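You operate a simulated robot arm through the tools that you are given. There is no shell and no other tool. Be economical: measure what you need, move in short steps, check, and stop when the job is done.

You are at the controls of a simulated robot arm. One attempt, no reset.

Task
End the video lesson: stop it with the space bar first, then lens cover shut, camera unplugged, laptop off.
Fine: lay the plug on the desk.

The check looks at the end state, three seconds after you hand in, the way a careful person would. Anything else that was tipped, shoved, dropped, spilled or broken makes it a failure. A push-on lid holds only when it is set on centred and level and pressed home; a screw cap is set on level and turned clockwise until tight.

Robot
A 6-joint arm with a two-finger parallel gripper, fixed in place. Base frame: the origin is at the foot of the arm, x ahead of it, y to its left, z up; the work surface is at about z = 0. Readings come in mm, degrees, newtons and seconds.
With the tool pointing down near the work surface it reaches from about 120 to 500 mm from the base axis. Its first joint turns from -72.0 to 72.0 degrees. Payload 0.65 kg.
Tool frame: the origin (TCP) lies between the finger pads and is the grasp point; the fingertips stand 25 mm ahead of it; z points along the fingers, y is the line along which they close. The gripper opens to 76 mm. The fingers are 18 mm wide and 10 mm thick; the gripper's body (36 by 78 mm) begins 45 mm behind the TCP.
Orientation is told as [roll, pitch, yaw] about the base's x, y, z axes, in that order, counted from this pose: with the fingers straight down and closing along the base's y, the tool's x points along the base's -x, its y along +y and its z along -z.

Tools
- The arm moves only by the tool jog_arm. Its argument "motion" is a list of rows, each an object (a shift or turn left out is 0, a gripper value left out holds the last) with "angular": the turn, a rotation vector about the base's x, y, z in units of 4 degrees (1.0 is 4 degrees), a list of three; "translation": the shift along the base's x, y, z in units of 50 mm (1.0 is 50 mm), a list of three; "hand": the closure, from 0 (fully open) to 1 (shut). In form: [{"angular": [ax, ay, az], "translation": [dx, dy, dz], "hand": hand}, ...]. A call has 1 to 20 rows; each row shifts and turns the commanded pose from where the row before left it. A call with a number of a shift or a turn outside -1 to 1 is refused whole. Rows are played at 5 a second. More than 50 mm and 8.6 degrees between two rows, or a gripper value outside its range, and nothing of the call is played. Where a pose cannot be reached the arm comes as near as it can. A force on the tool above 90 N (or 10 N above the force at the start of the call, whichever is more), or a blocked arm, ends the call early, and 0.2 s more pass. Each finger travels about 108 mm/s and halts on what it meets, pressing with about 32 N; the grip force reading is that of the motor and also rises with nothing between the fingers. The clock runs only during rows and for 0.2 s after the last one: add rows that do not move to give the fingers time. The reply holds the time, the measured pose of the TCP, the force on the tool along the base axes, the opening and the grip force, in the units named above and with some noise.
- Cameras (640 x 400 px; columns grow to the right, rows downward): "scene" is fixed at [7.7, 252.7, 402.2]; the picture's right is [-1.00, -0.09, 0.00], its down [-0.05, 0.58, -0.81] and it looks along [0.07, -0.81, -0.58] (base axes); focal length 214 px, centre (320, 200). "wrist" rides on the gripper at [-28, 0, -45] in the tool frame; the picture's right is [0.00, -1.00, 0.00], its down [0.97, 0.00, -0.24] and it looks along [0.24, 0.00, 0.97] (tool axes); focal length 218 px, centre (320, 200). There is no depth. A picture from a camera that has moved, and an enlarged one, comes with that camera's place and axes in the base frame and with its lens.
- grab_frame(camera): a new picture of that camera. No time passes.
- close_up(camera, box): a new picture of the part [left, top, right, bottom] of that camera's present view, enlarged. No time passes.
- job_done(): hands the job in; it is judged then, once.

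Work in short steps. Places have to be worked out from the pictures, the camera data and where the tool is seen: move nearer, look again, correct. Check each grasp and each placing, and mend what went wrong. You have 120 turns and 64 pictures in all, those below and enlarged ones among them. Open the gripper and draw the arm clear of the work before you hand the job in, unless the task says otherwise; then end with one line.

The tools are called as name(argument=value, ...) on one line, values as JSON. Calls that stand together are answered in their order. jog_arm: Moves the arm, as the interface text tells. Its arguments: {"type":"object","properties":{"motion":{"type":"array","items":{"type":"object","properties":{"angular":{"type":"array","items":{"type":"number"}},"translation":{"type":"array","items":{"type":"number"}},"hand":{"type":"number"}}}}},"required":["motion"]} The other tools are called the same way: grab_frame (camera) takes a picture; close_up (camera, box) takes an enlarged picture of a part of a camera's view; job_done () hands the job in.

At the start:

```text
time: 0.0
position: [273.3, -54.8, 329.2]
tool_rot: [0.0, 0.0, 0.0]
wrist_force: [0.3, 0.5, -1.0]
finger_gap: 76.0
gripper_force: 0.0
```

scene: 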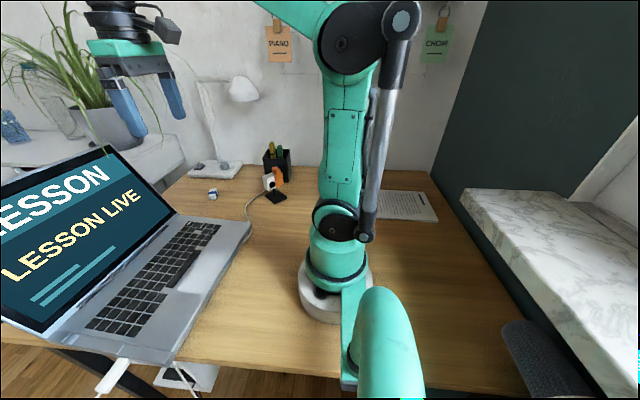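
wrist: 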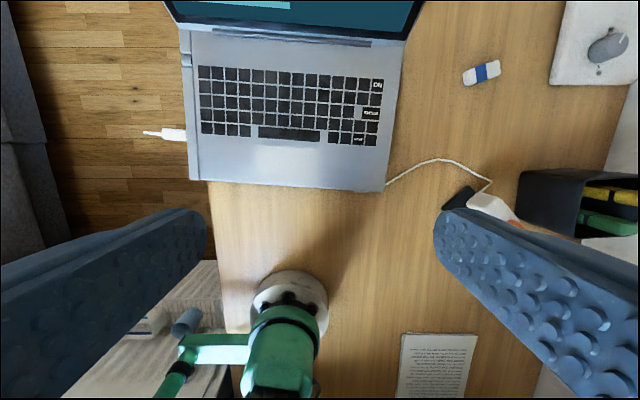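

I'll begin with enlarged views of the laptop keyboard and the camera area to identify the parts.

close_up(camera="wrist", box=[140, 0, 420, 200])

close_up(camera="wrist", box=[380, 100, 640, 260])

close_up(camera="scene", box=[180, 130, 320, 220])

close_up(camera="scene", box=[0, 200, 260, 400])

```text
2.00 times, centred on (280, 100) of wrist
camera zoom: at [300.0, -56.3, 372.4], right [0.0, -1.0, 0.0], down [-0.97, 0.0, 0.24], along [-0.24, 0.0, -0.97], focal length 436 px, centre (400, 400)
```

zoom: 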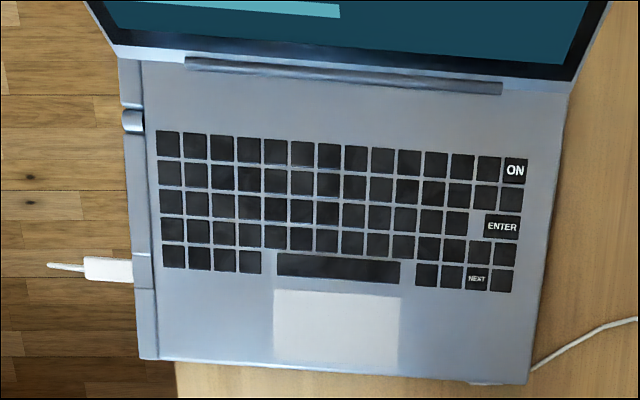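

```text
2.46 times, centred on (510, 180) of wrist
camera zoom: at [300.0, -56.3, 372.4], right [0.0, -1.0, 0.0], down [-0.97, 0.0, 0.24], along [-0.24, 0.0, -0.97], focal length 537 px, centre (-148, 249)
```

zoom: 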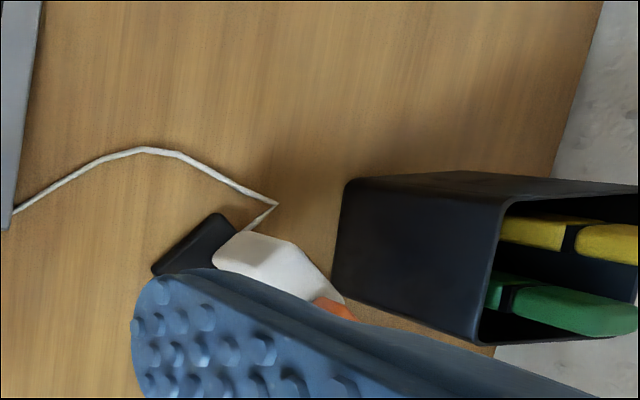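

```text
4.44 times, centred on (250, 175) of scene
camera zoom: at [7.7, 252.7, 402.2], right [-1.0, -0.09, 0.0], down [-0.05, 0.58, -0.81], along [0.07, -0.81, -0.58], focal length 953 px, centre (631, 311)
```

zoom: 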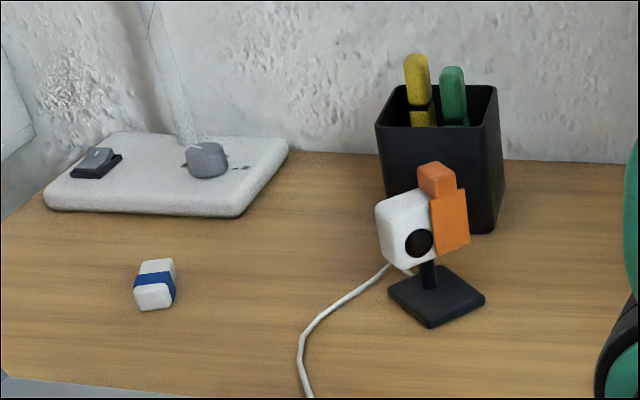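

```text
2.00 times, centred on (130, 300) of scene
camera zoom: at [7.7, 252.7, 402.2], right [-1.0, -0.09, 0.0], down [-0.05, 0.58, -0.81], along [0.07, -0.81, -0.58], focal length 429 px, centre (700, 0)
```

zoom: 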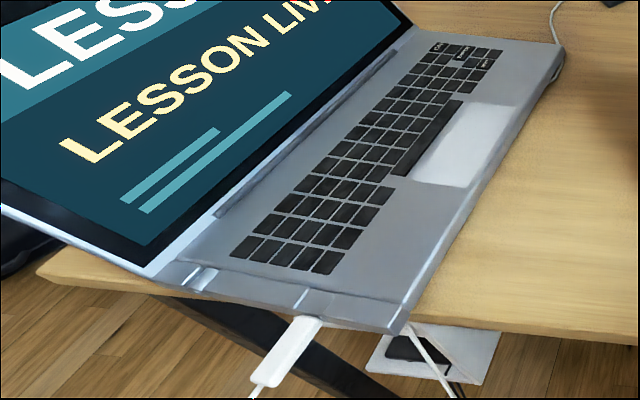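

Space bar is about (318,-8), ON key about (388,-141), and the camera on its foot about (205,-300). I'll move over near the camera for a closer look.

jog_arm(motion=[{"translation": [0, -0.8, -0.2]}, {"translation": [0, -0.8, -0.2]}, {"translation": [0, -0.8, -0.2]}, {"translation": [0, -0.8, -0.2]}, {"translation": [0, 0, 0]}])

grab_frame(camera="wrist")

grab_frame(camera="scene")

```text
time: 1.2
position: [272.8, -216.6, 287.5]
tool_rot: [0.0, 0.0, 0.2]
wrist_force: [0.4, 0.4, 0.1]
finger_gap: 76.1
gripper_force: 0.1
```

```text
57 pictures are left
camera wrist: at [299.4, -217.3, 332.2], right [0.0, -1.0, 0.0], down [-0.97, 0.0, 0.24], along [-0.24, 0.0, -0.97], focal length 218 px, centre (320, 200)
```

wrist: 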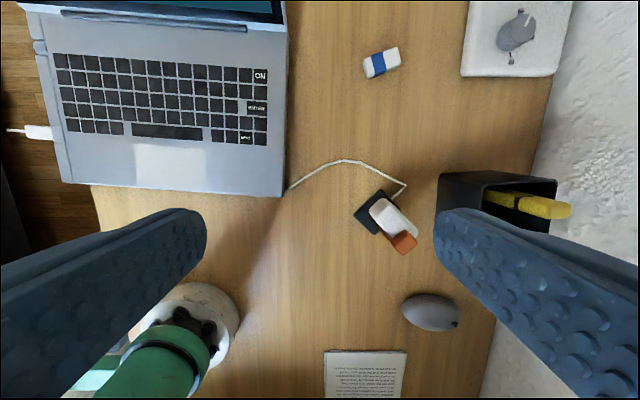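

```text
56 pictures are left
```

scene: 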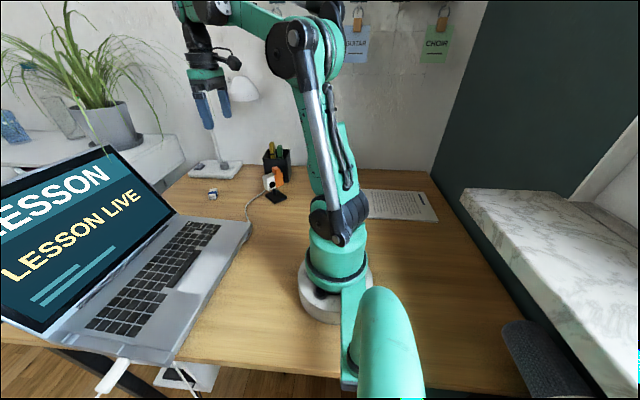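

The webcam is now visible from above with its orange cover. I'll zoom in on it.

close_up(camera="wrist", box=[280, 150, 440, 270])

close_up(camera="scene", box=[240, 140, 300, 215])

close_up(camera="scene", box=[70, 310, 250, 400])

```text
3.33 times, centred on (360, 210) of wrist
camera zoom: at [299.4, -217.3, 332.2], right [0.0, -1.0, 0.0], down [-0.97, 0.0, 0.24], along [-0.24, 0.0, -0.97], focal length 728 px, centre (187, 167)
```

zoom: 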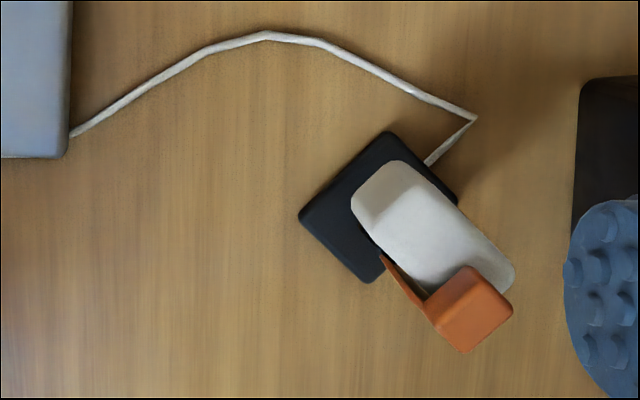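

```text
5.33 times, centred on (270, 178) of scene
camera zoom: at [7.7, 252.7, 402.2], right [-1.0, -0.09, 0.0], down [-0.05, 0.58, -0.81], along [0.07, -0.81, -0.58], focal length 1144 px, centre (587, 320)
```

zoom: 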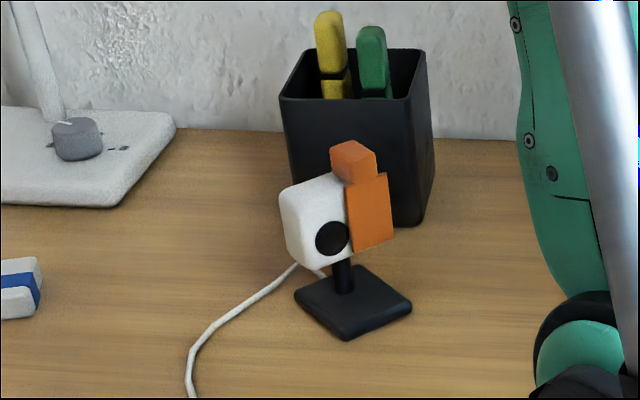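

```text
3.56 times, centred on (160, 355) of scene
camera zoom: at [7.7, 252.7, 402.2], right [-1.0, -0.09, 0.0], down [-0.05, 0.58, -0.81], along [0.07, -0.81, -0.58], focal length 763 px, centre (889, -351)
```

zoom: 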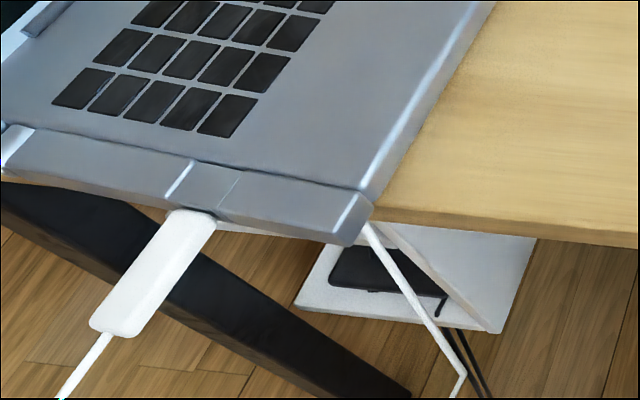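

The plug on the laptop's left side has its cable looping back under the laptop, so it looks like the camera's plug. First the space bar: I'll go above it, closing the fingers and tilting slightly so that only an edge presses.

jog_arm(motion=[{"translation": [0.2, 0.9, -0.3], "hand": 1}, {"translation": [0.2, 0.9, -0.4]}, {"translation": [0.2, 0.9, -0.5]}, {"translation": [0.2, 0.9, -0.5]}, {"translation": [0.1, 0.55, -0.5]}, {"translation": [0, 0, -0.5]}, {"translation": [0, 0, 0]}])

grab_frame(camera="wrist")

grab_frame(camera="scene")

```text
refused: row 2 steps farther than a row can; nothing moved
```

```text
52 pictures are left
camera wrist: at [299.4, -217.3, 332.2], right [0.0, -1.0, 0.0], down [-0.97, 0.0, 0.24], along [-0.24, 0.0, -0.97], focal length 218 px, centre (320, 200)
```

wrist: 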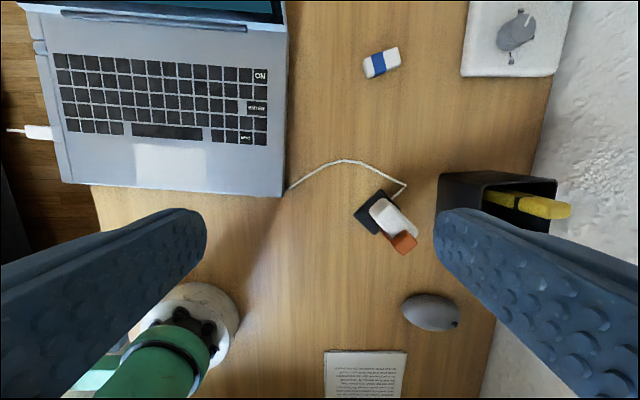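

```text
51 pictures are left
```

scene: 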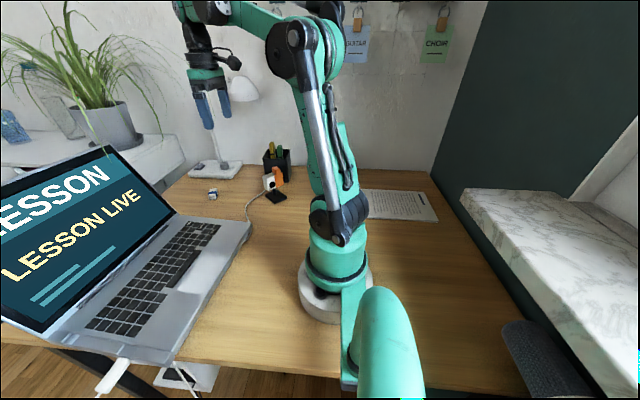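

The step was over 50 mm, so nothing moved. I'll repeat it with smaller rows.

jog_arm(motion=[{"translation": [0.15, 0.8, -0.2], "hand": 1}, {"translation": [0.15, 0.8, -0.4]}, {"translation": [0.15, 0.8, -0.4]}, {"translation": [0.15, 0.8, -0.4]}, {"translation": [0.15, 0.8, -0.4]}, {"translation": [0.15, 0.2, -0.8]}, {"translation": [0, 0, 0]}])

```text
time: 2.8
position: [317.3, -5.2, 158.5]
tool_rot: [0.0, 0.0, 0.1]
wrist_force: [0.8, -0.9, 0.0]
finger_gap: 0.0
gripper_force: 24.1
```

Now near the space bar, I'll take one wrist picture to refine its position.

grab_frame(camera="wrist")

```text
50 pictures are left
camera wrist: at [345.2, -5.8, 202.6], right [0.0, -1.0, 0.0], down [-0.97, 0.0, 0.24], along [-0.24, 0.0, -0.97], focal length 218 px, centre (320, 200)
```

wrist: 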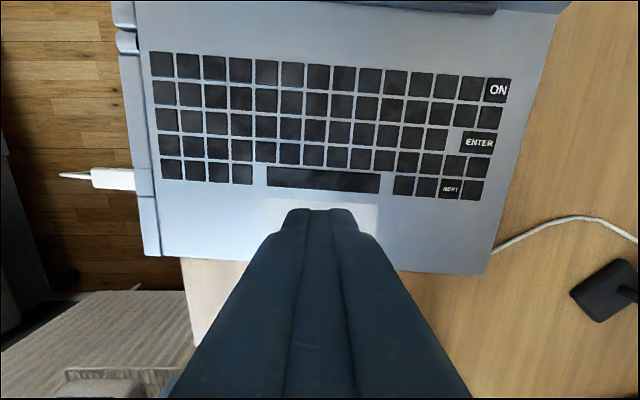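

Space bar centre is about (317.4,-8), z about 20; the ON key is about (386.5,-142). I tilt by -12° pitch and descend to about 10 mm above the key.

jog_arm(motion=[{"translation": [0.074, -0.05, -0.5], "angular": [0, -1, 0]}, {"translation": [0, 0, -0.6], "angular": [0, -1, 0]}, {"translation": [0, 0, -0.6], "angular": [0, -1, 0]}, {"translation": [0, 0, -0.34]}, {"translation": [0, 0, 0]}])

close_up(camera="scene", box=[60, 190, 260, 340])

```text
time: 4.0
position: [321.4, -8.2, 55.0]
tool_rot: [0.0, -12.0, 0.1]
wrist_force: [0.0, -0.6, 0.0]
finger_gap: 0.3
gripper_force: 23.3
```

```text
2.67 times, centred on (160, 265) of scene
camera zoom: at [7.7, 252.7, 402.2], right [-1.0, -0.09, 0.0], down [-0.05, 0.58, -0.81], along [0.07, -0.81, -0.58], focal length 572 px, centre (747, 27)
```

zoom: 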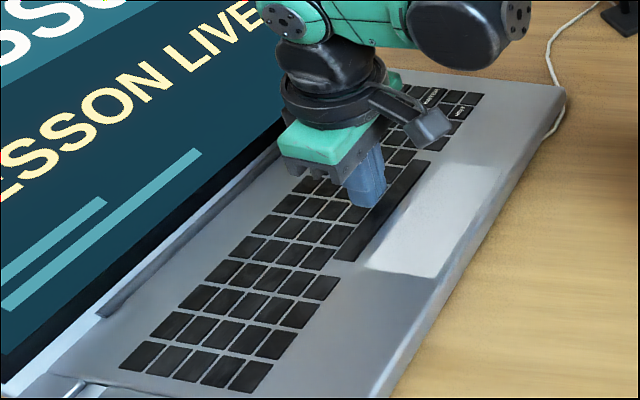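

Over the bar as planned. I creep down in small steps, watching the force.

jog_arm(motion=[{"translation": [0, 0, -0.05]}, {"translation": [0, 0, -0.05]}, {"translation": [0, 0, -0.04]}, {"translation": [0, 0, 0]}])

```text
time: 5.0
position: [320.5, -8.7, 48.5]
tool_rot: [-0.1, -11.9, 0.0]
wrist_force: [0.4, -0.9, -0.1]
finger_gap: 0.0
gripper_force: 23.4
```

No contact yet; I continue in 1 mm steps.

jog_arm(motion=[{"translation": [0, 0, -0.02]}, {"translation": [0, 0, -0.02]}, {"translation": [0, 0, 0]}])

jog_arm(motion=[{"translation": [0, 0, -0.02]}, {"translation": [0, 0, -0.02]}, {"translation": [0, 0, 0]}])

close_up(camera="scene", box=[0, 140, 260, 340])

```text
time: 5.8
position: [321.9, -7.2, 47.8]
tool_rot: [0.0, -12.0, 0.1]
wrist_force: [-1.5, 1.2, 10.4]
finger_gap: 0.0
gripper_force: 23.4
```

```text
time: 6.2
position: [321.3, -7.8, 46.3]
tool_rot: [0.0, -12.2, 0.1]
wrist_force: [-3.1, -0.5, 36.3]
finger_gap: 0.0
gripper_force: 23.5
stopped in row 2: the force on the tool passed its limit (the readings are from after the stop); the commanded pose is now the measured one
```

```text
2.00 times, centred on (130, 240) of scene
camera zoom: at [7.6, 252.7, 402.2], right [-1.0, -0.09, 0.0], down [-0.05, 0.58, -0.81], along [0.07, -0.81, -0.58], focal length 429 px, centre (700, 120)
```

zoom: 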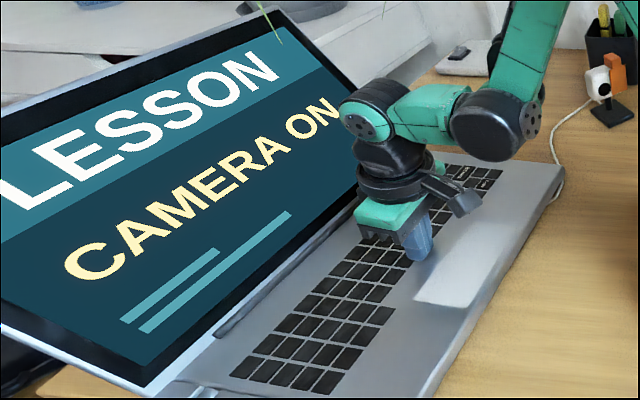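

The screen changed from "LESSON LIVE" to "CAMERA ON", so the lesson is stopped. I lift, level the tool, and head for the webcam.

jog_arm(motion=[{"translation": [0, 0, 0.4]}, {"translation": [0, 0, 0.8], "angular": [0, 1, 0]}, {"translation": [0, -0.3, 0.8], "angular": [0, 1, 0]}, {"translation": [-0.2, -0.8, 0.4], "angular": [0, 1, 0]}, {"translation": [-0.2, -0.9, 0.1]}, {"translation": [-0.2, -0.9, 0]}, {"translation": [-0.2, -0.9, 0]}, {"translation": [-0.2, -0.8, 0], "hand": 0}, {"translation": [-0.2, -0.2, 0]}, {"translation": [0, 0, 0]}])

grab_frame(camera="wrist")

```text
time: 8.4
position: [261.6, -247.6, 171.3]
tool_rot: [0.0, 0.1, 0.1]
wrist_force: [-0.3, 0.3, -0.1]
finger_gap: 75.7
gripper_force: 0.0
```

```text
47 pictures are left
camera wrist: at [288.4, -248.5, 216.3], right [0.0, -1.0, 0.0], down [-0.97, 0.0, 0.24], along [-0.24, 0.0, -0.97], focal length 218 px, centre (320, 200)
```

wrist: 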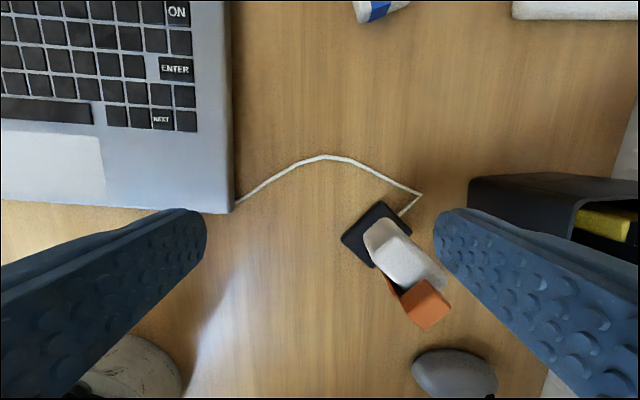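

close_up(camera="wrist", box=[320, 180, 480, 340])

close_up(camera="scene", box=[250, 155, 300, 215])

```text
2.50 times, centred on (400, 260) of wrist
camera zoom: at [288.4, -248.5, 216.3], right [0.0, -1.0, 0.0], down [-0.97, 0.0, 0.24], along [-0.24, 0.0, -0.97], focal length 546 px, centre (120, 50)
```

zoom: 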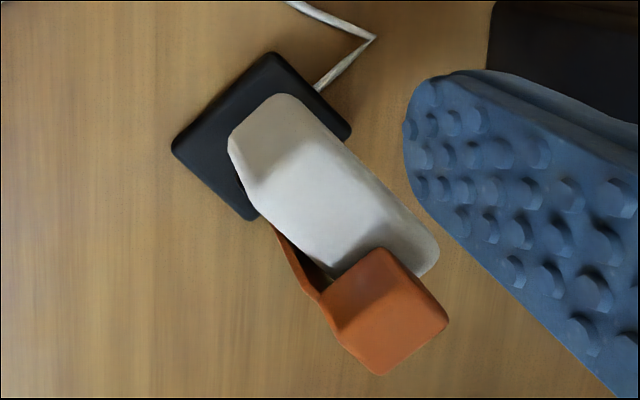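

```text
6.67 times, centred on (275, 185) of scene
camera zoom: at [7.7, 252.7, 402.2], right [-1.0, -0.09, 0.0], down [-0.05, 0.58, -0.81], along [0.07, -0.81, -0.58], focal length 1430 px, centre (620, 300)
```

zoom: 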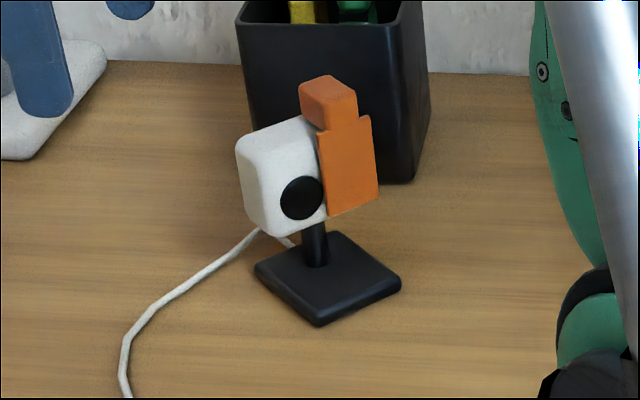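

The webcam's front faces toward (-0.7,+0.7). The cover must slide along s ≈ (+0.69,+0.72), and the tab top is near (190,-317,98). I turn the tool so the fingers close along s and hover with the tips above the tab.

jog_arm(motion=[{"translation": [-0.12, -0.116, 0], "angular": [0, 0, -0.906]}, {"translation": [-0.12, -0.116, 0], "angular": [0, 0, -0.906]}, {"translation": [-0.12, -0.116, 0], "angular": [0, 0, -0.906]}, {"translation": [-0.12, -0.116, 0], "angular": [0, 0, -0.906]}, {"translation": [-0.12, -0.116, 0], "angular": [0, 0, -0.906]}, {"translation": [-0.12, -0.116, 0], "angular": [0, 0, -0.906]}, {"translation": [-0.12, -0.116, 0], "angular": [0, 0, -0.906]}, {"translation": [-0.12, -0.116, 0], "angular": [0, 0, -0.906]}, {"translation": [-0.12, -0.116, 0], "angular": [0, 0, -0.906]}, {"translation": [-0.12, -0.116, 0], "angular": [0, 0, -0.906]}, {"translation": [-0.12, -0.116, 0], "angular": [0, 0, -0.906]}, {"translation": [-0.12, -0.116, 0], "angular": [0, 0, -0.906]}, {"translation": [0, 0, -0.2]}, {"translation": [0, 0, 0]}])

grab_frame(camera="wrist")

close_up(camera="scene", box=[230, 110, 330, 210])

```text
time: 11.4
position: [189.8, -319.0, 161.9]
tool_rot: [0.0, 0.0, -43.4]
wrist_force: [0.3, 0.5, 0.3]
finger_gap: 76.1
gripper_force: 0.1
```

```text
44 pictures are left
camera wrist: at [209.1, -337.8, 206.0], right [-0.69, -0.73, 0.0], down [-0.71, 0.67, 0.24], along [-0.17, 0.16, -0.97], focal length 218 px, centre (320, 200)
```

wrist: 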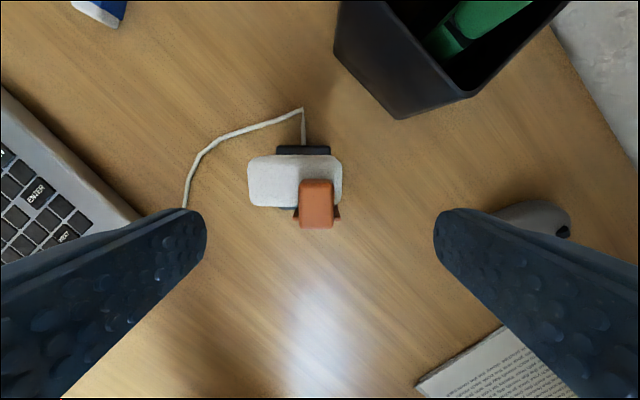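

```text
4.00 times, centred on (280, 160) of scene
camera zoom: at [7.7, 252.7, 402.2], right [-1.0, -0.09, 0.0], down [-0.05, 0.58, -0.81], along [0.07, -0.81, -0.58], focal length 858 px, centre (480, 360)
```

zoom: 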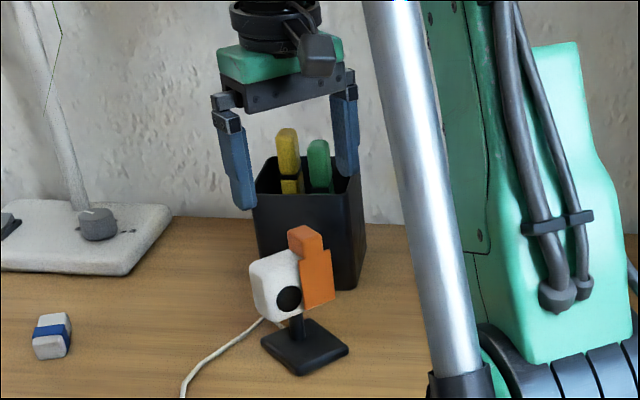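

The tool is well aligned with the slide (image left is +s). The tab centre is about 2 mm in +s and 3.6 mm in -n from the TCP, so I correct that and descend partway.

jog_arm(motion=[{"translation": [0.08, -0.02, -0.3]}, {"translation": [0, 0, -0.5]}, {"translation": [0, 0, 0]}])

close_up(camera="wrist", box=[200, 100, 440, 260])

close_up(camera="scene", box=[250, 140, 310, 200])

```text
time: 12.2
position: [193.6, -319.6, 121.5]
tool_rot: [0.1, 0.0, -43.4]
wrist_force: [-0.7, -0.6, 0.2]
finger_gap: 76.1
gripper_force: 0.0
```

```text
2.50 times, centred on (320, 180) of wrist
camera zoom: at [213.1, -338.9, 165.8], right [-0.69, -0.73, 0.0], down [-0.71, 0.67, 0.24], along [-0.17, 0.16, -0.97], focal length 546 px, centre (320, 250)
```

zoom: 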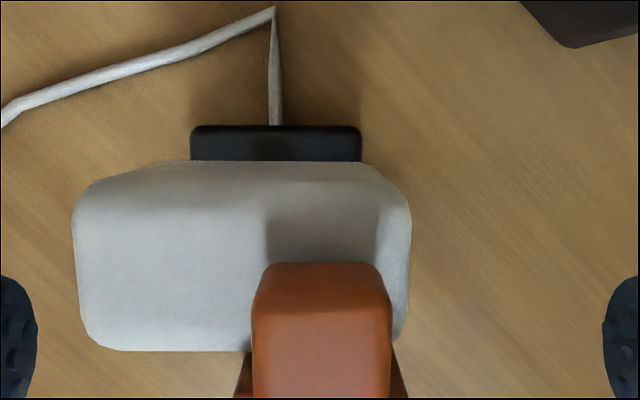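

```text
6.67 times, centred on (280, 170) of scene
camera zoom: at [7.7, 252.7, 402.2], right [-1.0, -0.09, 0.0], down [-0.05, 0.58, -0.81], along [0.07, -0.81, -0.58], focal length 1430 px, centre (587, 400)
```

zoom: 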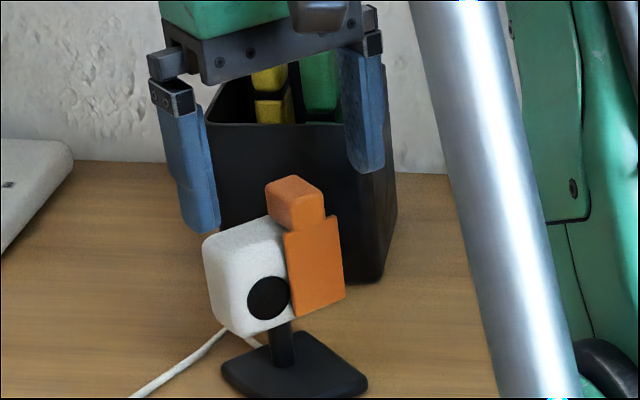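

The tab is centred between the fingers. I descend to tip height about 86 mm (tab overlap about 12 mm) and partially close.

jog_arm(motion=[{"translation": [0, 0, -0.21]}, {"hand": 0.4}, {"hand": 0.65}, {"hand": 0.65}, {"translation": [0, 0, 0]}])

close_up(camera="scene", box=[250, 140, 310, 200])

```text
time: 13.4
position: [193.9, -318.4, 110.4]
tool_rot: [0.0, -0.1, -43.5]
wrist_force: [0.1, -0.9, -0.1]
finger_gap: 26.7
gripper_force: 0.0
```

```text
6.67 times, centred on (280, 170) of scene
camera zoom: at [7.7, 252.7, 402.2], right [-1.0, -0.09, 0.0], down [-0.05, 0.58, -0.81], along [0.07, -0.81, -0.58], focal length 1430 px, centre (587, 400)
```

zoom: 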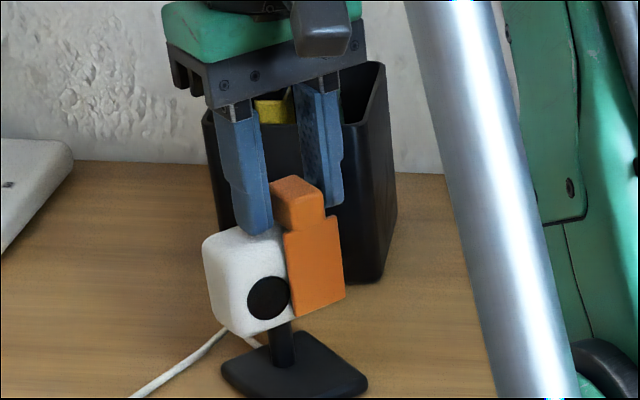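

The fingers straddle the tab just above the body. I close on it gently.

jog_arm(motion=[{"hand": 0.75}, {"hand": 0.82}, {"hand": 0.82}])

```text
time: 14.2
position: [192.9, -319.2, 110.8]
tool_rot: [-0.1, -0.1, -43.4]
wrist_force: [0.2, 0.9, -0.3]
finger_gap: 17.1
gripper_force: 32.0
```

The tab is gripped (17 mm gap, no side force). I slide along s by 10 mm in small steps and check.

jog_arm(motion=[{"translation": [0.035, 0.036, 0]}, {"translation": [0.035, 0.036, 0]}, {"translation": [0.035, 0.036, 0]}, {"translation": [0.035, 0.036, 0]}, {"translation": [0, 0, 0]}])

close_up(camera="scene", box=[250, 140, 310, 200])

```text
time: 15.4
position: [199.2, -311.0, 110.1]
tool_rot: [0.0, 0.0, -43.5]
wrist_force: [-4.0, 3.0, 23.6]
finger_gap: 16.9
gripper_force: 32.0
```

```text
6.67 times, centred on (280, 170) of scene
camera zoom: at [7.7, 252.8, 402.2], right [-1.0, -0.09, 0.0], down [-0.05, 0.58, -0.81], along [0.07, -0.81, -0.58], focal length 1430 px, centre (587, 400)
```

zoom: 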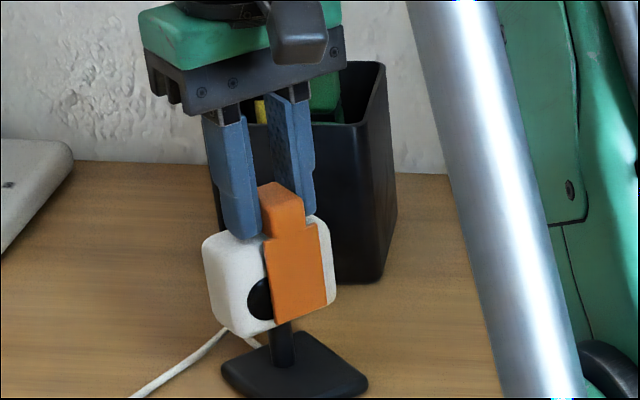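

The cover is sliding and the foot hasn't moved, but there's 23 N upward on the tool, likely a fingertip rubbing the body top. I'll ease the grip, raise 2 mm, and regrip.

jog_arm(motion=[{"hand": 0.72}, {"translation": [0, 0, 0.03]}, {"translation": [0, 0, 0.02]}, {"translation": [0, 0, 0]}])

jog_arm(motion=[{"hand": 0.82}, {"hand": 0.82}])

jog_arm(motion=[{"translation": [0.035, 0.036, 0]}, {"translation": [0.035, 0.036, 0]}, {"translation": [0.035, 0.036, 0]}, {"translation": [0, 0, 0]}])

close_up(camera="scene", box=[250, 140, 310, 200])

```text
time: 16.4
position: [200.6, -311.5, 113.8]
tool_rot: [-0.1, 0.0, -43.4]
wrist_force: [-0.3, 0.4, 0.7]
finger_gap: 21.4
gripper_force: 0.0
```

```text
time: 17.1
position: [201.2, -311.8, 112.5]
tool_rot: [0.1, 0.0, -43.4]
wrist_force: [0.5, -0.4, 1.0]
finger_gap: 17.2
gripper_force: 31.8
```

```text
time: 18.1
position: [206.2, -306.4, 112.7]
tool_rot: [0.0, -0.2, -43.4]
wrist_force: [0.6, -0.8, 8.7]
finger_gap: 17.2
gripper_force: 31.5
```

```text
6.67 times, centred on (280, 170) of scene
camera zoom: at [7.7, 252.8, 402.2], right [-1.0, -0.09, 0.0], down [-0.05, 0.58, -0.81], along [0.07, -0.81, -0.58], focal length 1430 px, centre (587, 400)
```

zoom: 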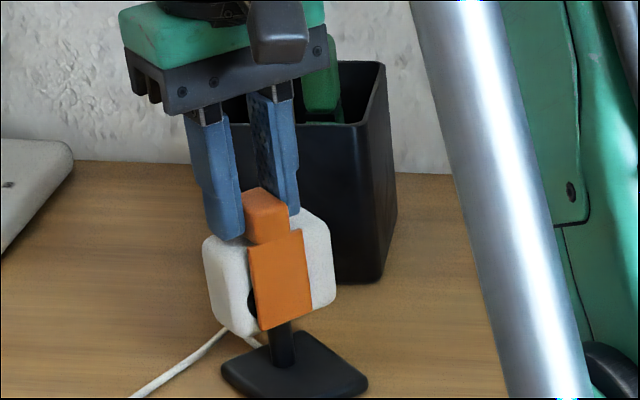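

Still a sliver of lens visible and no foot movement. I continue 5 mm with a slight rise.

jog_arm(motion=[{"translation": [0.035, 0.036, 0.012]}, {"translation": [0.035, 0.036, 0.012]}, {"translation": [0, 0, 0]}])

close_up(camera="scene", box=[250, 140, 310, 200])

```text
time: 18.9
position: [209.2, -302.2, 113.6]
tool_rot: [0.1, -0.1, -43.3]
wrist_force: [1.1, -0.1, 0.1]
finger_gap: 17.1
gripper_force: 31.5
```

```text
6.67 times, centred on (280, 170) of scene
camera zoom: at [7.7, 252.7, 402.2], right [-1.0, -0.09, 0.0], down [-0.05, 0.58, -0.81], along [0.07, -0.81, -0.58], focal length 1430 px, centre (587, 400)
```

zoom: 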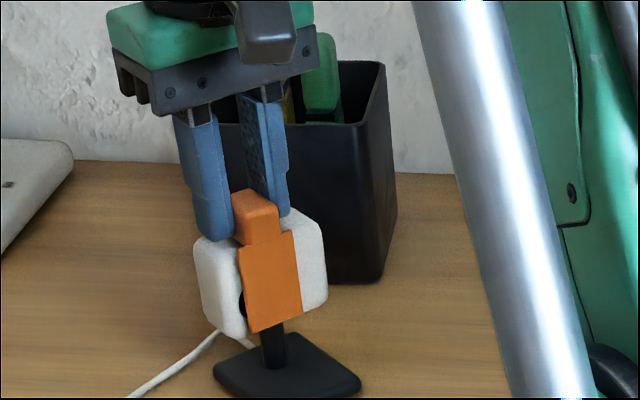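

The foot shifted a few mm in that last step while the cover stayed fixed relative to the body, so the slide is likely at its end stop. I release the tab and look closely.

jog_arm(motion=[{"hand": 0.6}, {"hand": 0.4}, {"translation": [0, 0, 0.5]}, {"translation": [0, 0, 0.5]}, {"translation": [0, 0, 0]}])

close_up(camera="scene", box=[255, 165, 295, 205])

grab_frame(camera="wrist")

```text
time: 20.1
position: [208.2, -301.9, 165.4]
tool_rot: [0.0, 0.0, -43.4]
wrist_force: [0.7, -0.6, 0.0]
finger_gap: 45.5
gripper_force: 0.1
```

```text
10.00 times, centred on (275, 185) of scene
camera zoom: at [7.7, 252.7, 402.2], right [-1.0, -0.09, 0.0], down [-0.05, 0.58, -0.81], along [0.07, -0.81, -0.58], focal length 2145 px, centre (770, 350)
```

zoom: 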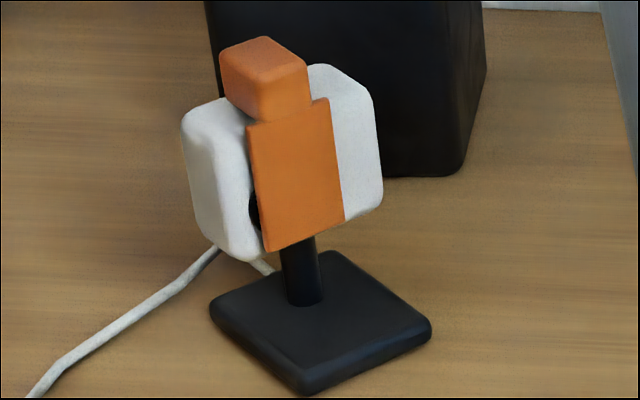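

```text
35 pictures are left
camera wrist: at [229.5, -322.6, 209.6], right [-0.69, -0.73, 0.0], down [-0.71, 0.67, 0.24], along [-0.17, 0.16, -0.97], focal length 218 px, centre (320, 200)
```

wrist: 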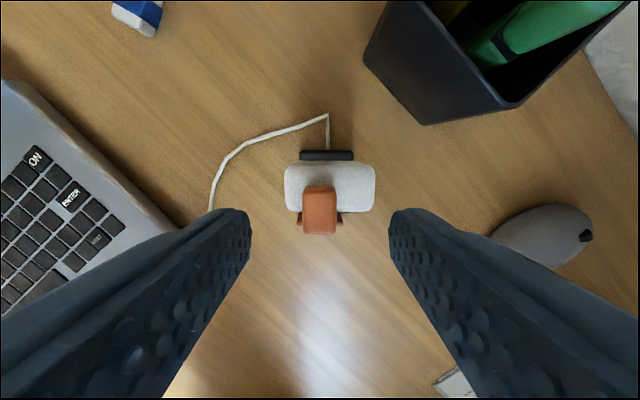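

The wrist view puts the plate centre about 6 mm in +s of the body centre, while the lens is nearer 11–12, and a sliver of lens still shows, so it isn't fully shut. The first part slid while the fingertips pressed down on the body, which held the foot. I'll regrip, press lightly, and push the rest.

jog_arm(motion=[{"translation": [0, 0, -0.5]}, {"translation": [0, 0, -0.4]}, {"translation": [0, 0, -0.13]}, {"hand": 0.65}, {"hand": 0.82}, {"hand": 0.82}])

jog_arm(motion=[{"translation": [0, 0, -0.02]}, {"translation": [0, 0, -0.02]}, {"translation": [0, 0, 0]}])

```text
time: 21.4
position: [210.5, -302.6, 113.2]
tool_rot: [-0.1, -0.1, -43.5]
wrist_force: [0.6, -0.1, 0.5]
finger_gap: 17.3
gripper_force: 31.7
```

```text
time: 22.2
position: [209.5, -304.0, 112.0]
tool_rot: [-0.1, -0.1, -43.3]
wrist_force: [0.5, -0.2, 24.3]
finger_gap: 17.4
gripper_force: 32.3
```

24 N press on the body. Now I slide 4 mm along s and check.

jog_arm(motion=[{"translation": [0.028, 0.029, 0.004]}, {"translation": [0.028, 0.029, 0.004]}, {"translation": [0, 0, 0]}])

close_up(camera="scene", box=[255, 165, 295, 205])

```text
time: 23.1
position: [212.7, -299.2, 111.6]
tool_rot: [0.0, 0.0, -43.3]
wrist_force: [0.2, 0.7, -0.3]
finger_gap: 17.3
gripper_force: 32.0
```

```text
10.00 times, centred on (275, 185) of scene
camera zoom: at [7.7, 252.7, 402.2], right [-1.0, -0.09, 0.0], down [-0.05, 0.58, -0.81], along [0.07, -0.81, -0.58], focal length 2145 px, centre (770, 350)
```

zoom: 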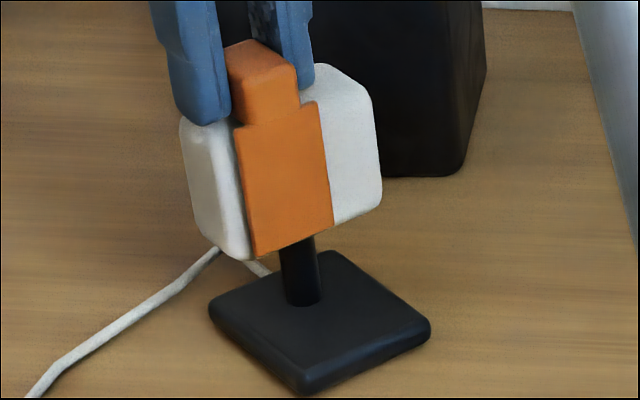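

The cover slid, the foot stayed put, and no lens is visible. I press lightly again and go about 2.5 mm further to make sure it's fully at the closed end.

jog_arm(motion=[{"translation": [0, 0, -0.02]}, {"translation": [0, 0, -0.02]}, {"translation": [0, 0, 0]}])

```text
time: 23.9
position: [212.2, -299.6, 110.2]
tool_rot: [0.0, -0.1, -43.4]
wrist_force: [1.2, -1.3, 25.2]
finger_gap: 17.2
gripper_force: 32.5
```

jog_arm(motion=[{"translation": [0.018, 0.019, 0]}, {"translation": [0.018, 0.019, 0]}, {"translation": [0, 0, 0]}])

close_up(camera="scene", box=[255, 165, 295, 205])

```text
time: 24.6
position: [214.9, -298.6, 110.1]
tool_rot: [0.0, -0.1, -43.4]
wrist_force: [-3.1, -5.8, 22.7]
finger_gap: 17.1
gripper_force: 32.0
```

```text
10.00 times, centred on (275, 185) of scene
camera zoom: at [7.7, 252.8, 402.2], right [-1.0, -0.09, 0.0], down [-0.05, 0.58, -0.81], along [0.07, -0.81, -0.58], focal length 2145 px, centre (770, 350)
```

zoom: 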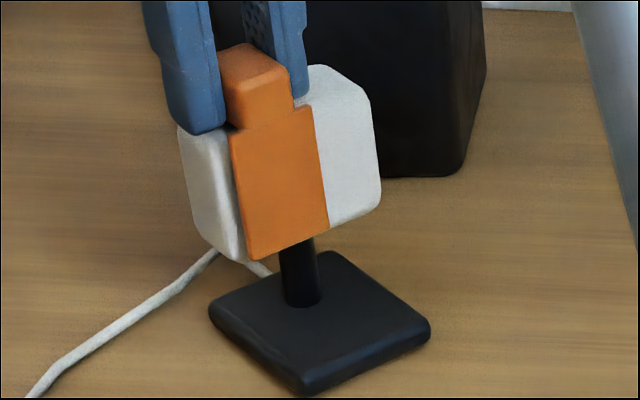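

Resistance rose along -s (about 6 N), which suggests the end stop. I relieve the press, release, lift, and check.

jog_arm(motion=[{"hand": 0.7}, {"hand": 0.5}, {"translation": [0, 0, 0.6]}, {"translation": [0, 0, 0.8]}, {"translation": [0, 0, 0]}])

close_up(camera="scene", box=[255, 165, 295, 205])

grab_frame(camera="wrist")

close_up(camera="scene", box=[0, 120, 260, 300])

```text
time: 25.9
position: [213.2, -295.8, 179.1]
tool_rot: [0.0, 0.0, -43.4]
wrist_force: [0.0, 0.0, 0.1]
finger_gap: 38.0
gripper_force: 0.1
```

```text
10.00 times, centred on (275, 185) of scene
camera zoom: at [7.7, 252.7, 402.2], right [-1.0, -0.09, 0.0], down [-0.05, 0.58, -0.81], along [0.07, -0.81, -0.58], focal length 2145 px, centre (770, 350)
```

zoom: 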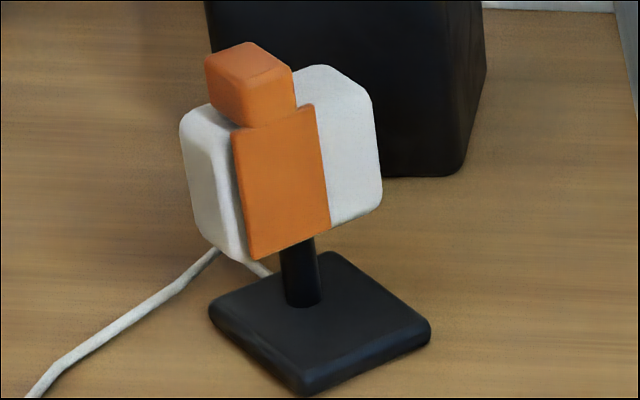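

```text
31 pictures are left
camera wrist: at [233.6, -316.7, 224.7], right [-0.69, -0.73, 0.0], down [-0.71, 0.67, 0.24], along [-0.17, 0.16, -0.97], focal length 218 px, centre (320, 200)
```

wrist: 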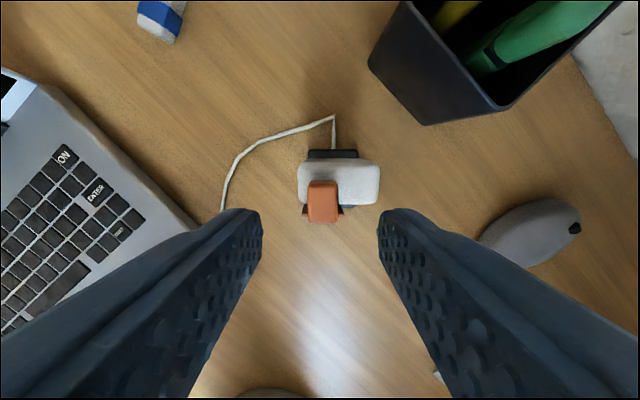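

```text
2.22 times, centred on (130, 210) of scene
camera zoom: at [7.7, 252.7, 402.2], right [-1.0, -0.09, 0.0], down [-0.05, 0.58, -0.81], along [0.07, -0.81, -0.58], focal length 477 px, centre (742, 178)
```

zoom: 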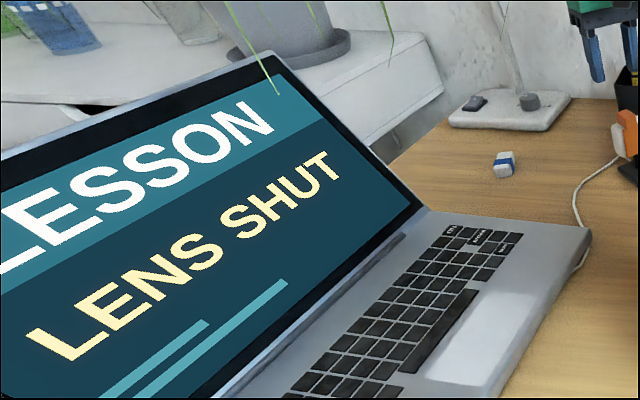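

The screen now reads "LENS SHUT". Next is the plug at about (317,178), z≈11, lying along y and overhanging the desk edge. I travel there while turning the tool to yaw +90 so the fingers close along x.

jog_arm(motion=[{"translation": [0.061, 0.279, 0], "angular": [0, 0, 0.982], "hand": 0.2}, {"translation": [0.061, 0.279, 0], "angular": [0, 0, 0.982]}, {"translation": [0.061, 0.279, 0], "angular": [0, 0, 0.982]}, {"translation": [0.061, 0.279, 0], "angular": [0, 0, 0.982]}, {"translation": [0.061, 0.279, 0], "angular": [0, 0, 0.982]}, {"translation": [0.061, 0.279, 0], "angular": [0, 0, 0.982]}, {"translation": [0.061, 0.279, 0], "angular": [0, 0, 0.982]}, {"translation": [0.061, 0.279, 0], "angular": [0, 0, 0.982]}, {"translation": [0.061, 0.279, 0], "angular": [0, 0, 0.982]}, {"translation": [0.061, 0.279, 0], "angular": [0, 0, 0.982]}, {"translation": [0.061, 0.279, 0], "angular": [0, 0, 0.982]}, {"translation": [0.061, 0.279, 0], "angular": [0, 0, 0.982]}, {"translation": [0.061, 0.279, 0], "angular": [0, 0, 0.982]}, {"translation": [0.061, 0.279, 0], "angular": [0, 0, 0.982]}, {"translation": [0.061, 0.279, 0], "angular": [0, 0, 0.982]}, {"translation": [0.061, 0.279, 0], "angular": [0, 0, 0.982]}, {"translation": [0.061, 0.279, 0], "angular": [0, 0, 0.982]}])

jog_arm(motion=[{"translation": [0.061, 0.279, 0], "angular": [0, 0, 0.982]}, {"translation": [0.061, 0.279, 0], "angular": [0, 0, 0.982]}, {"translation": [0.061, 0.279, 0], "angular": [0, 0, 0.982]}, {"translation": [0.061, 0.279, 0], "angular": [0, 0, 0.982]}, {"translation": [0.061, 0.279, 0], "angular": [0, 0, 0.982]}, {"translation": [0.061, 0.279, 0], "angular": [0, 0, 0.982]}, {"translation": [0.061, 0.279, 0], "angular": [0, 0, 0.982]}, {"translation": [0.061, 0.279, 0], "angular": [0, 0, 0.982]}, {"translation": [0.061, 0.279, 0], "angular": [0, 0, 0.982]}, {"translation": [0.061, 0.279, 0], "angular": [0, 0, 0.982]}, {"translation": [0.061, 0.279, 0], "angular": [0, 0, 0.982]}, {"translation": [0.061, 0.279, 0], "angular": [0, 0, 0.982]}, {"translation": [0.061, 0.279, 0], "angular": [0, 0, 0.982]}, {"translation": [0.061, 0.279, 0], "angular": [0, 0, 0.982]}, {"translation": [0.061, 0.279, 0], "angular": [0, 0, 0.982]}, {"translation": [0.061, 0.279, 0], "angular": [0, 0, 0.982]}, {"translation": [0.061, 0.279, 0], "angular": [0, 0, 0.982]}, {"translation": [0, 0, -0.5]}, {"translation": [0, 0, 0]}])

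grab_frame(camera="wrist")

grab_frame(camera="scene")

```text
time: 29.4
position: [264.2, -59.4, 179.2]
tool_rot: [0.0, 0.1, 23.5]
wrist_force: [0.4, 0.6, 1.5]
finger_gap: 60.9
gripper_force: 0.1
```

```text
time: 33.5
position: [315.4, 178.8, 153.5]
tool_rot: [0.1, 0.0, 90.4]
wrist_force: [-0.5, -0.5, 0.6]
finger_gap: 60.7
gripper_force: 0.1
```

```text
29 pictures are left
camera wrist: at [315.8, 205.9, 198.8], right [1.0, 0.0, 0.0], down [0.0, -0.97, 0.24], along [0.0, -0.24, -0.97], focal length 218 px, centre (320, 200)
```

wrist: 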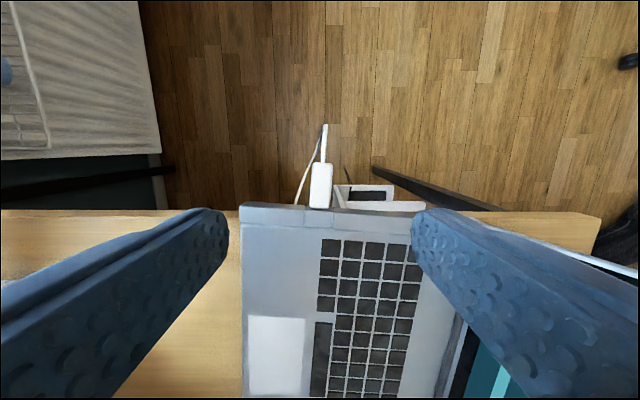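

```text
28 pictures are left
```

scene: 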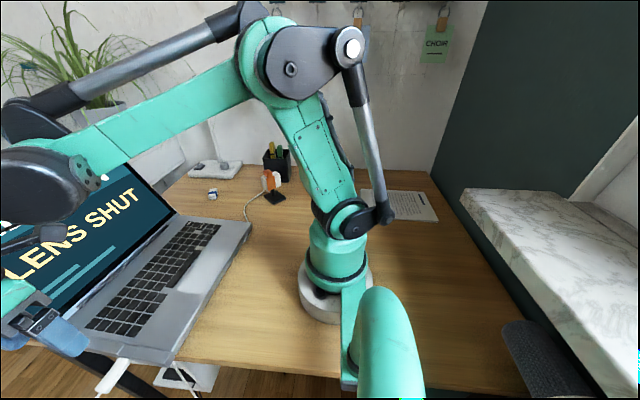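

close_up(camera="wrist", box=[240, 110, 400, 230])

```text
3.33 times, centred on (320, 170) of wrist
camera zoom: at [315.8, 205.9, 198.8], right [1.0, 0.0, 0.0], down [0.0, -0.97, 0.24], along [0.0, -0.24, -0.97], focal length 728 px, centre (320, 300)
```

zoom: 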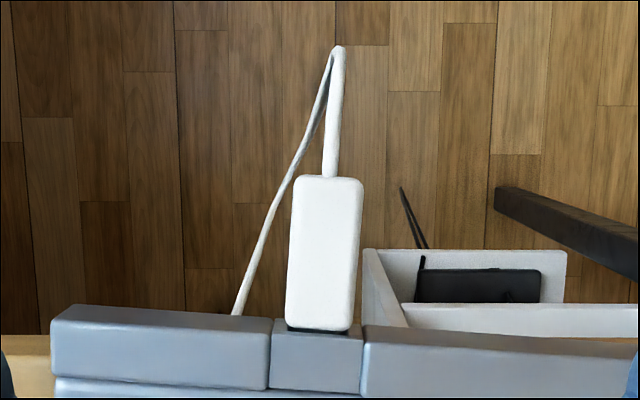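

The plug runs from about y=152 to 192, centred at x≈317, with the return cable hanging well below. I centre over it at y≈174 and descend with the opening reduced to about 40 mm.

jog_arm(motion=[{"translation": [0.03, -0.09, -0.4], "hand": 0.47}, {"translation": [0, 0, -0.6]}, {"translation": [0, 0, -0.6]}, {"translation": [0, 0, -0.5]}, {"translation": [0, 0, 0]}])

grab_frame(camera="wrist")

close_up(camera="scene", box=[0, 280, 200, 400])

```text
time: 34.6
position: [318.3, 174.4, 49.0]
tool_rot: [0.0, 0.0, 90.3]
wrist_force: [0.5, 0.7, -0.4]
finger_gap: 40.1
gripper_force: 0.1
```

```text
26 pictures are left
camera wrist: at [316.8, 200.4, 94.2], right [1.0, 0.0, 0.0], down [0.0, -0.97, 0.24], along [0.0, -0.24, -0.97], focal length 218 px, centre (320, 200)
```

wrist: 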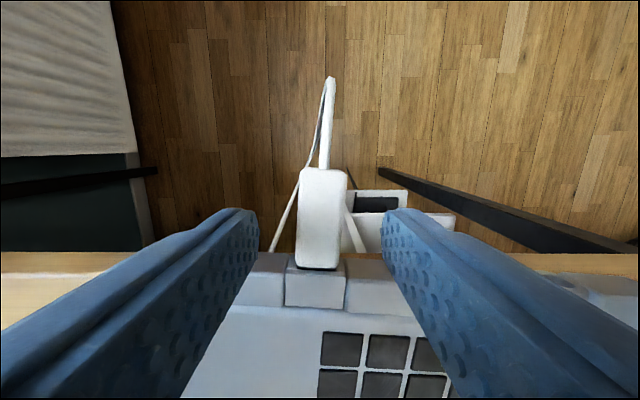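

```text
3.20 times, centred on (100, 340) of scene
camera zoom: at [7.7, 252.7, 402.2], right [-1.0, -0.09, 0.0], down [-0.05, 0.58, -0.81], along [0.07, -0.81, -0.58], focal length 686 px, centre (1024, -248)
```

zoom: 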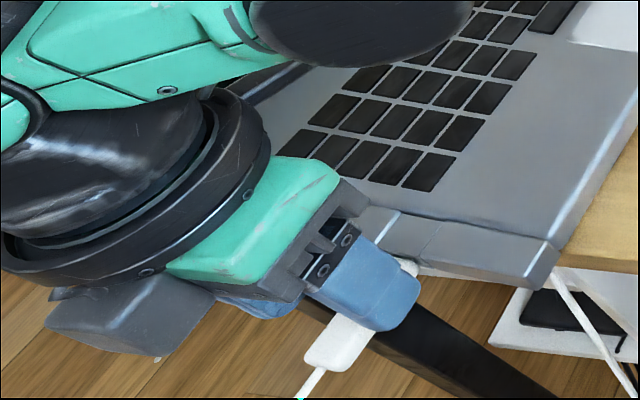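

Centred on the plug. I descend to TCP z≈14 and grip.

jog_arm(motion=[{"translation": [-0.01, 0, -0.35]}, {"translation": [0, 0, -0.35]}, {"translation": [0, 0, 0]}, {"hand": 0.65}, {"hand": 0.8}, {"hand": 0.8}])

```text
time: 36.0
position: [316.1, 174.1, 15.1]
tool_rot: [-0.1, 0.0, 90.2]
wrist_force: [-0.6, -0.8, -4.1]
finger_gap: 17.3
gripper_force: 31.9
```

Gripped at 17 mm. I pull straight out along +y in small steps.

jog_arm(motion=[{"translation": [0, 0.08, 0]}, {"translation": [0, 0.1, 0]}, {"translation": [0, 0.1, 0]}, {"translation": [0, 0.15, 0]}, {"translation": [0, 0.2, 0]}, {"translation": [0, 0, 0]}])

grab_frame(camera="scene")

grab_frame(camera="wrist")

```text
time: 37.5
position: [316.3, 205.2, 14.1]
tool_rot: [0.0, 0.0, 90.1]
wrist_force: [-1.3, 0.3, 0.0]
finger_gap: 16.9
gripper_force: 31.6
```

```text
24 pictures are left
```

scene: 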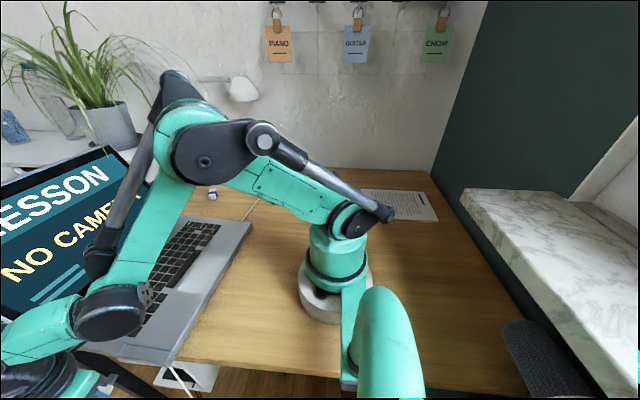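

```text
23 pictures are left
camera wrist: at [316.1, 232.4, 59.4], right [1.0, 0.0, 0.0], down [0.0, -0.97, 0.24], along [0.0, -0.24, -0.97], focal length 218 px, centre (320, 200)
```

wrist: 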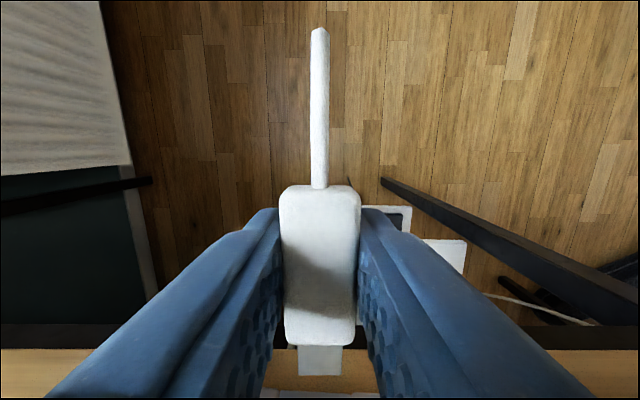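

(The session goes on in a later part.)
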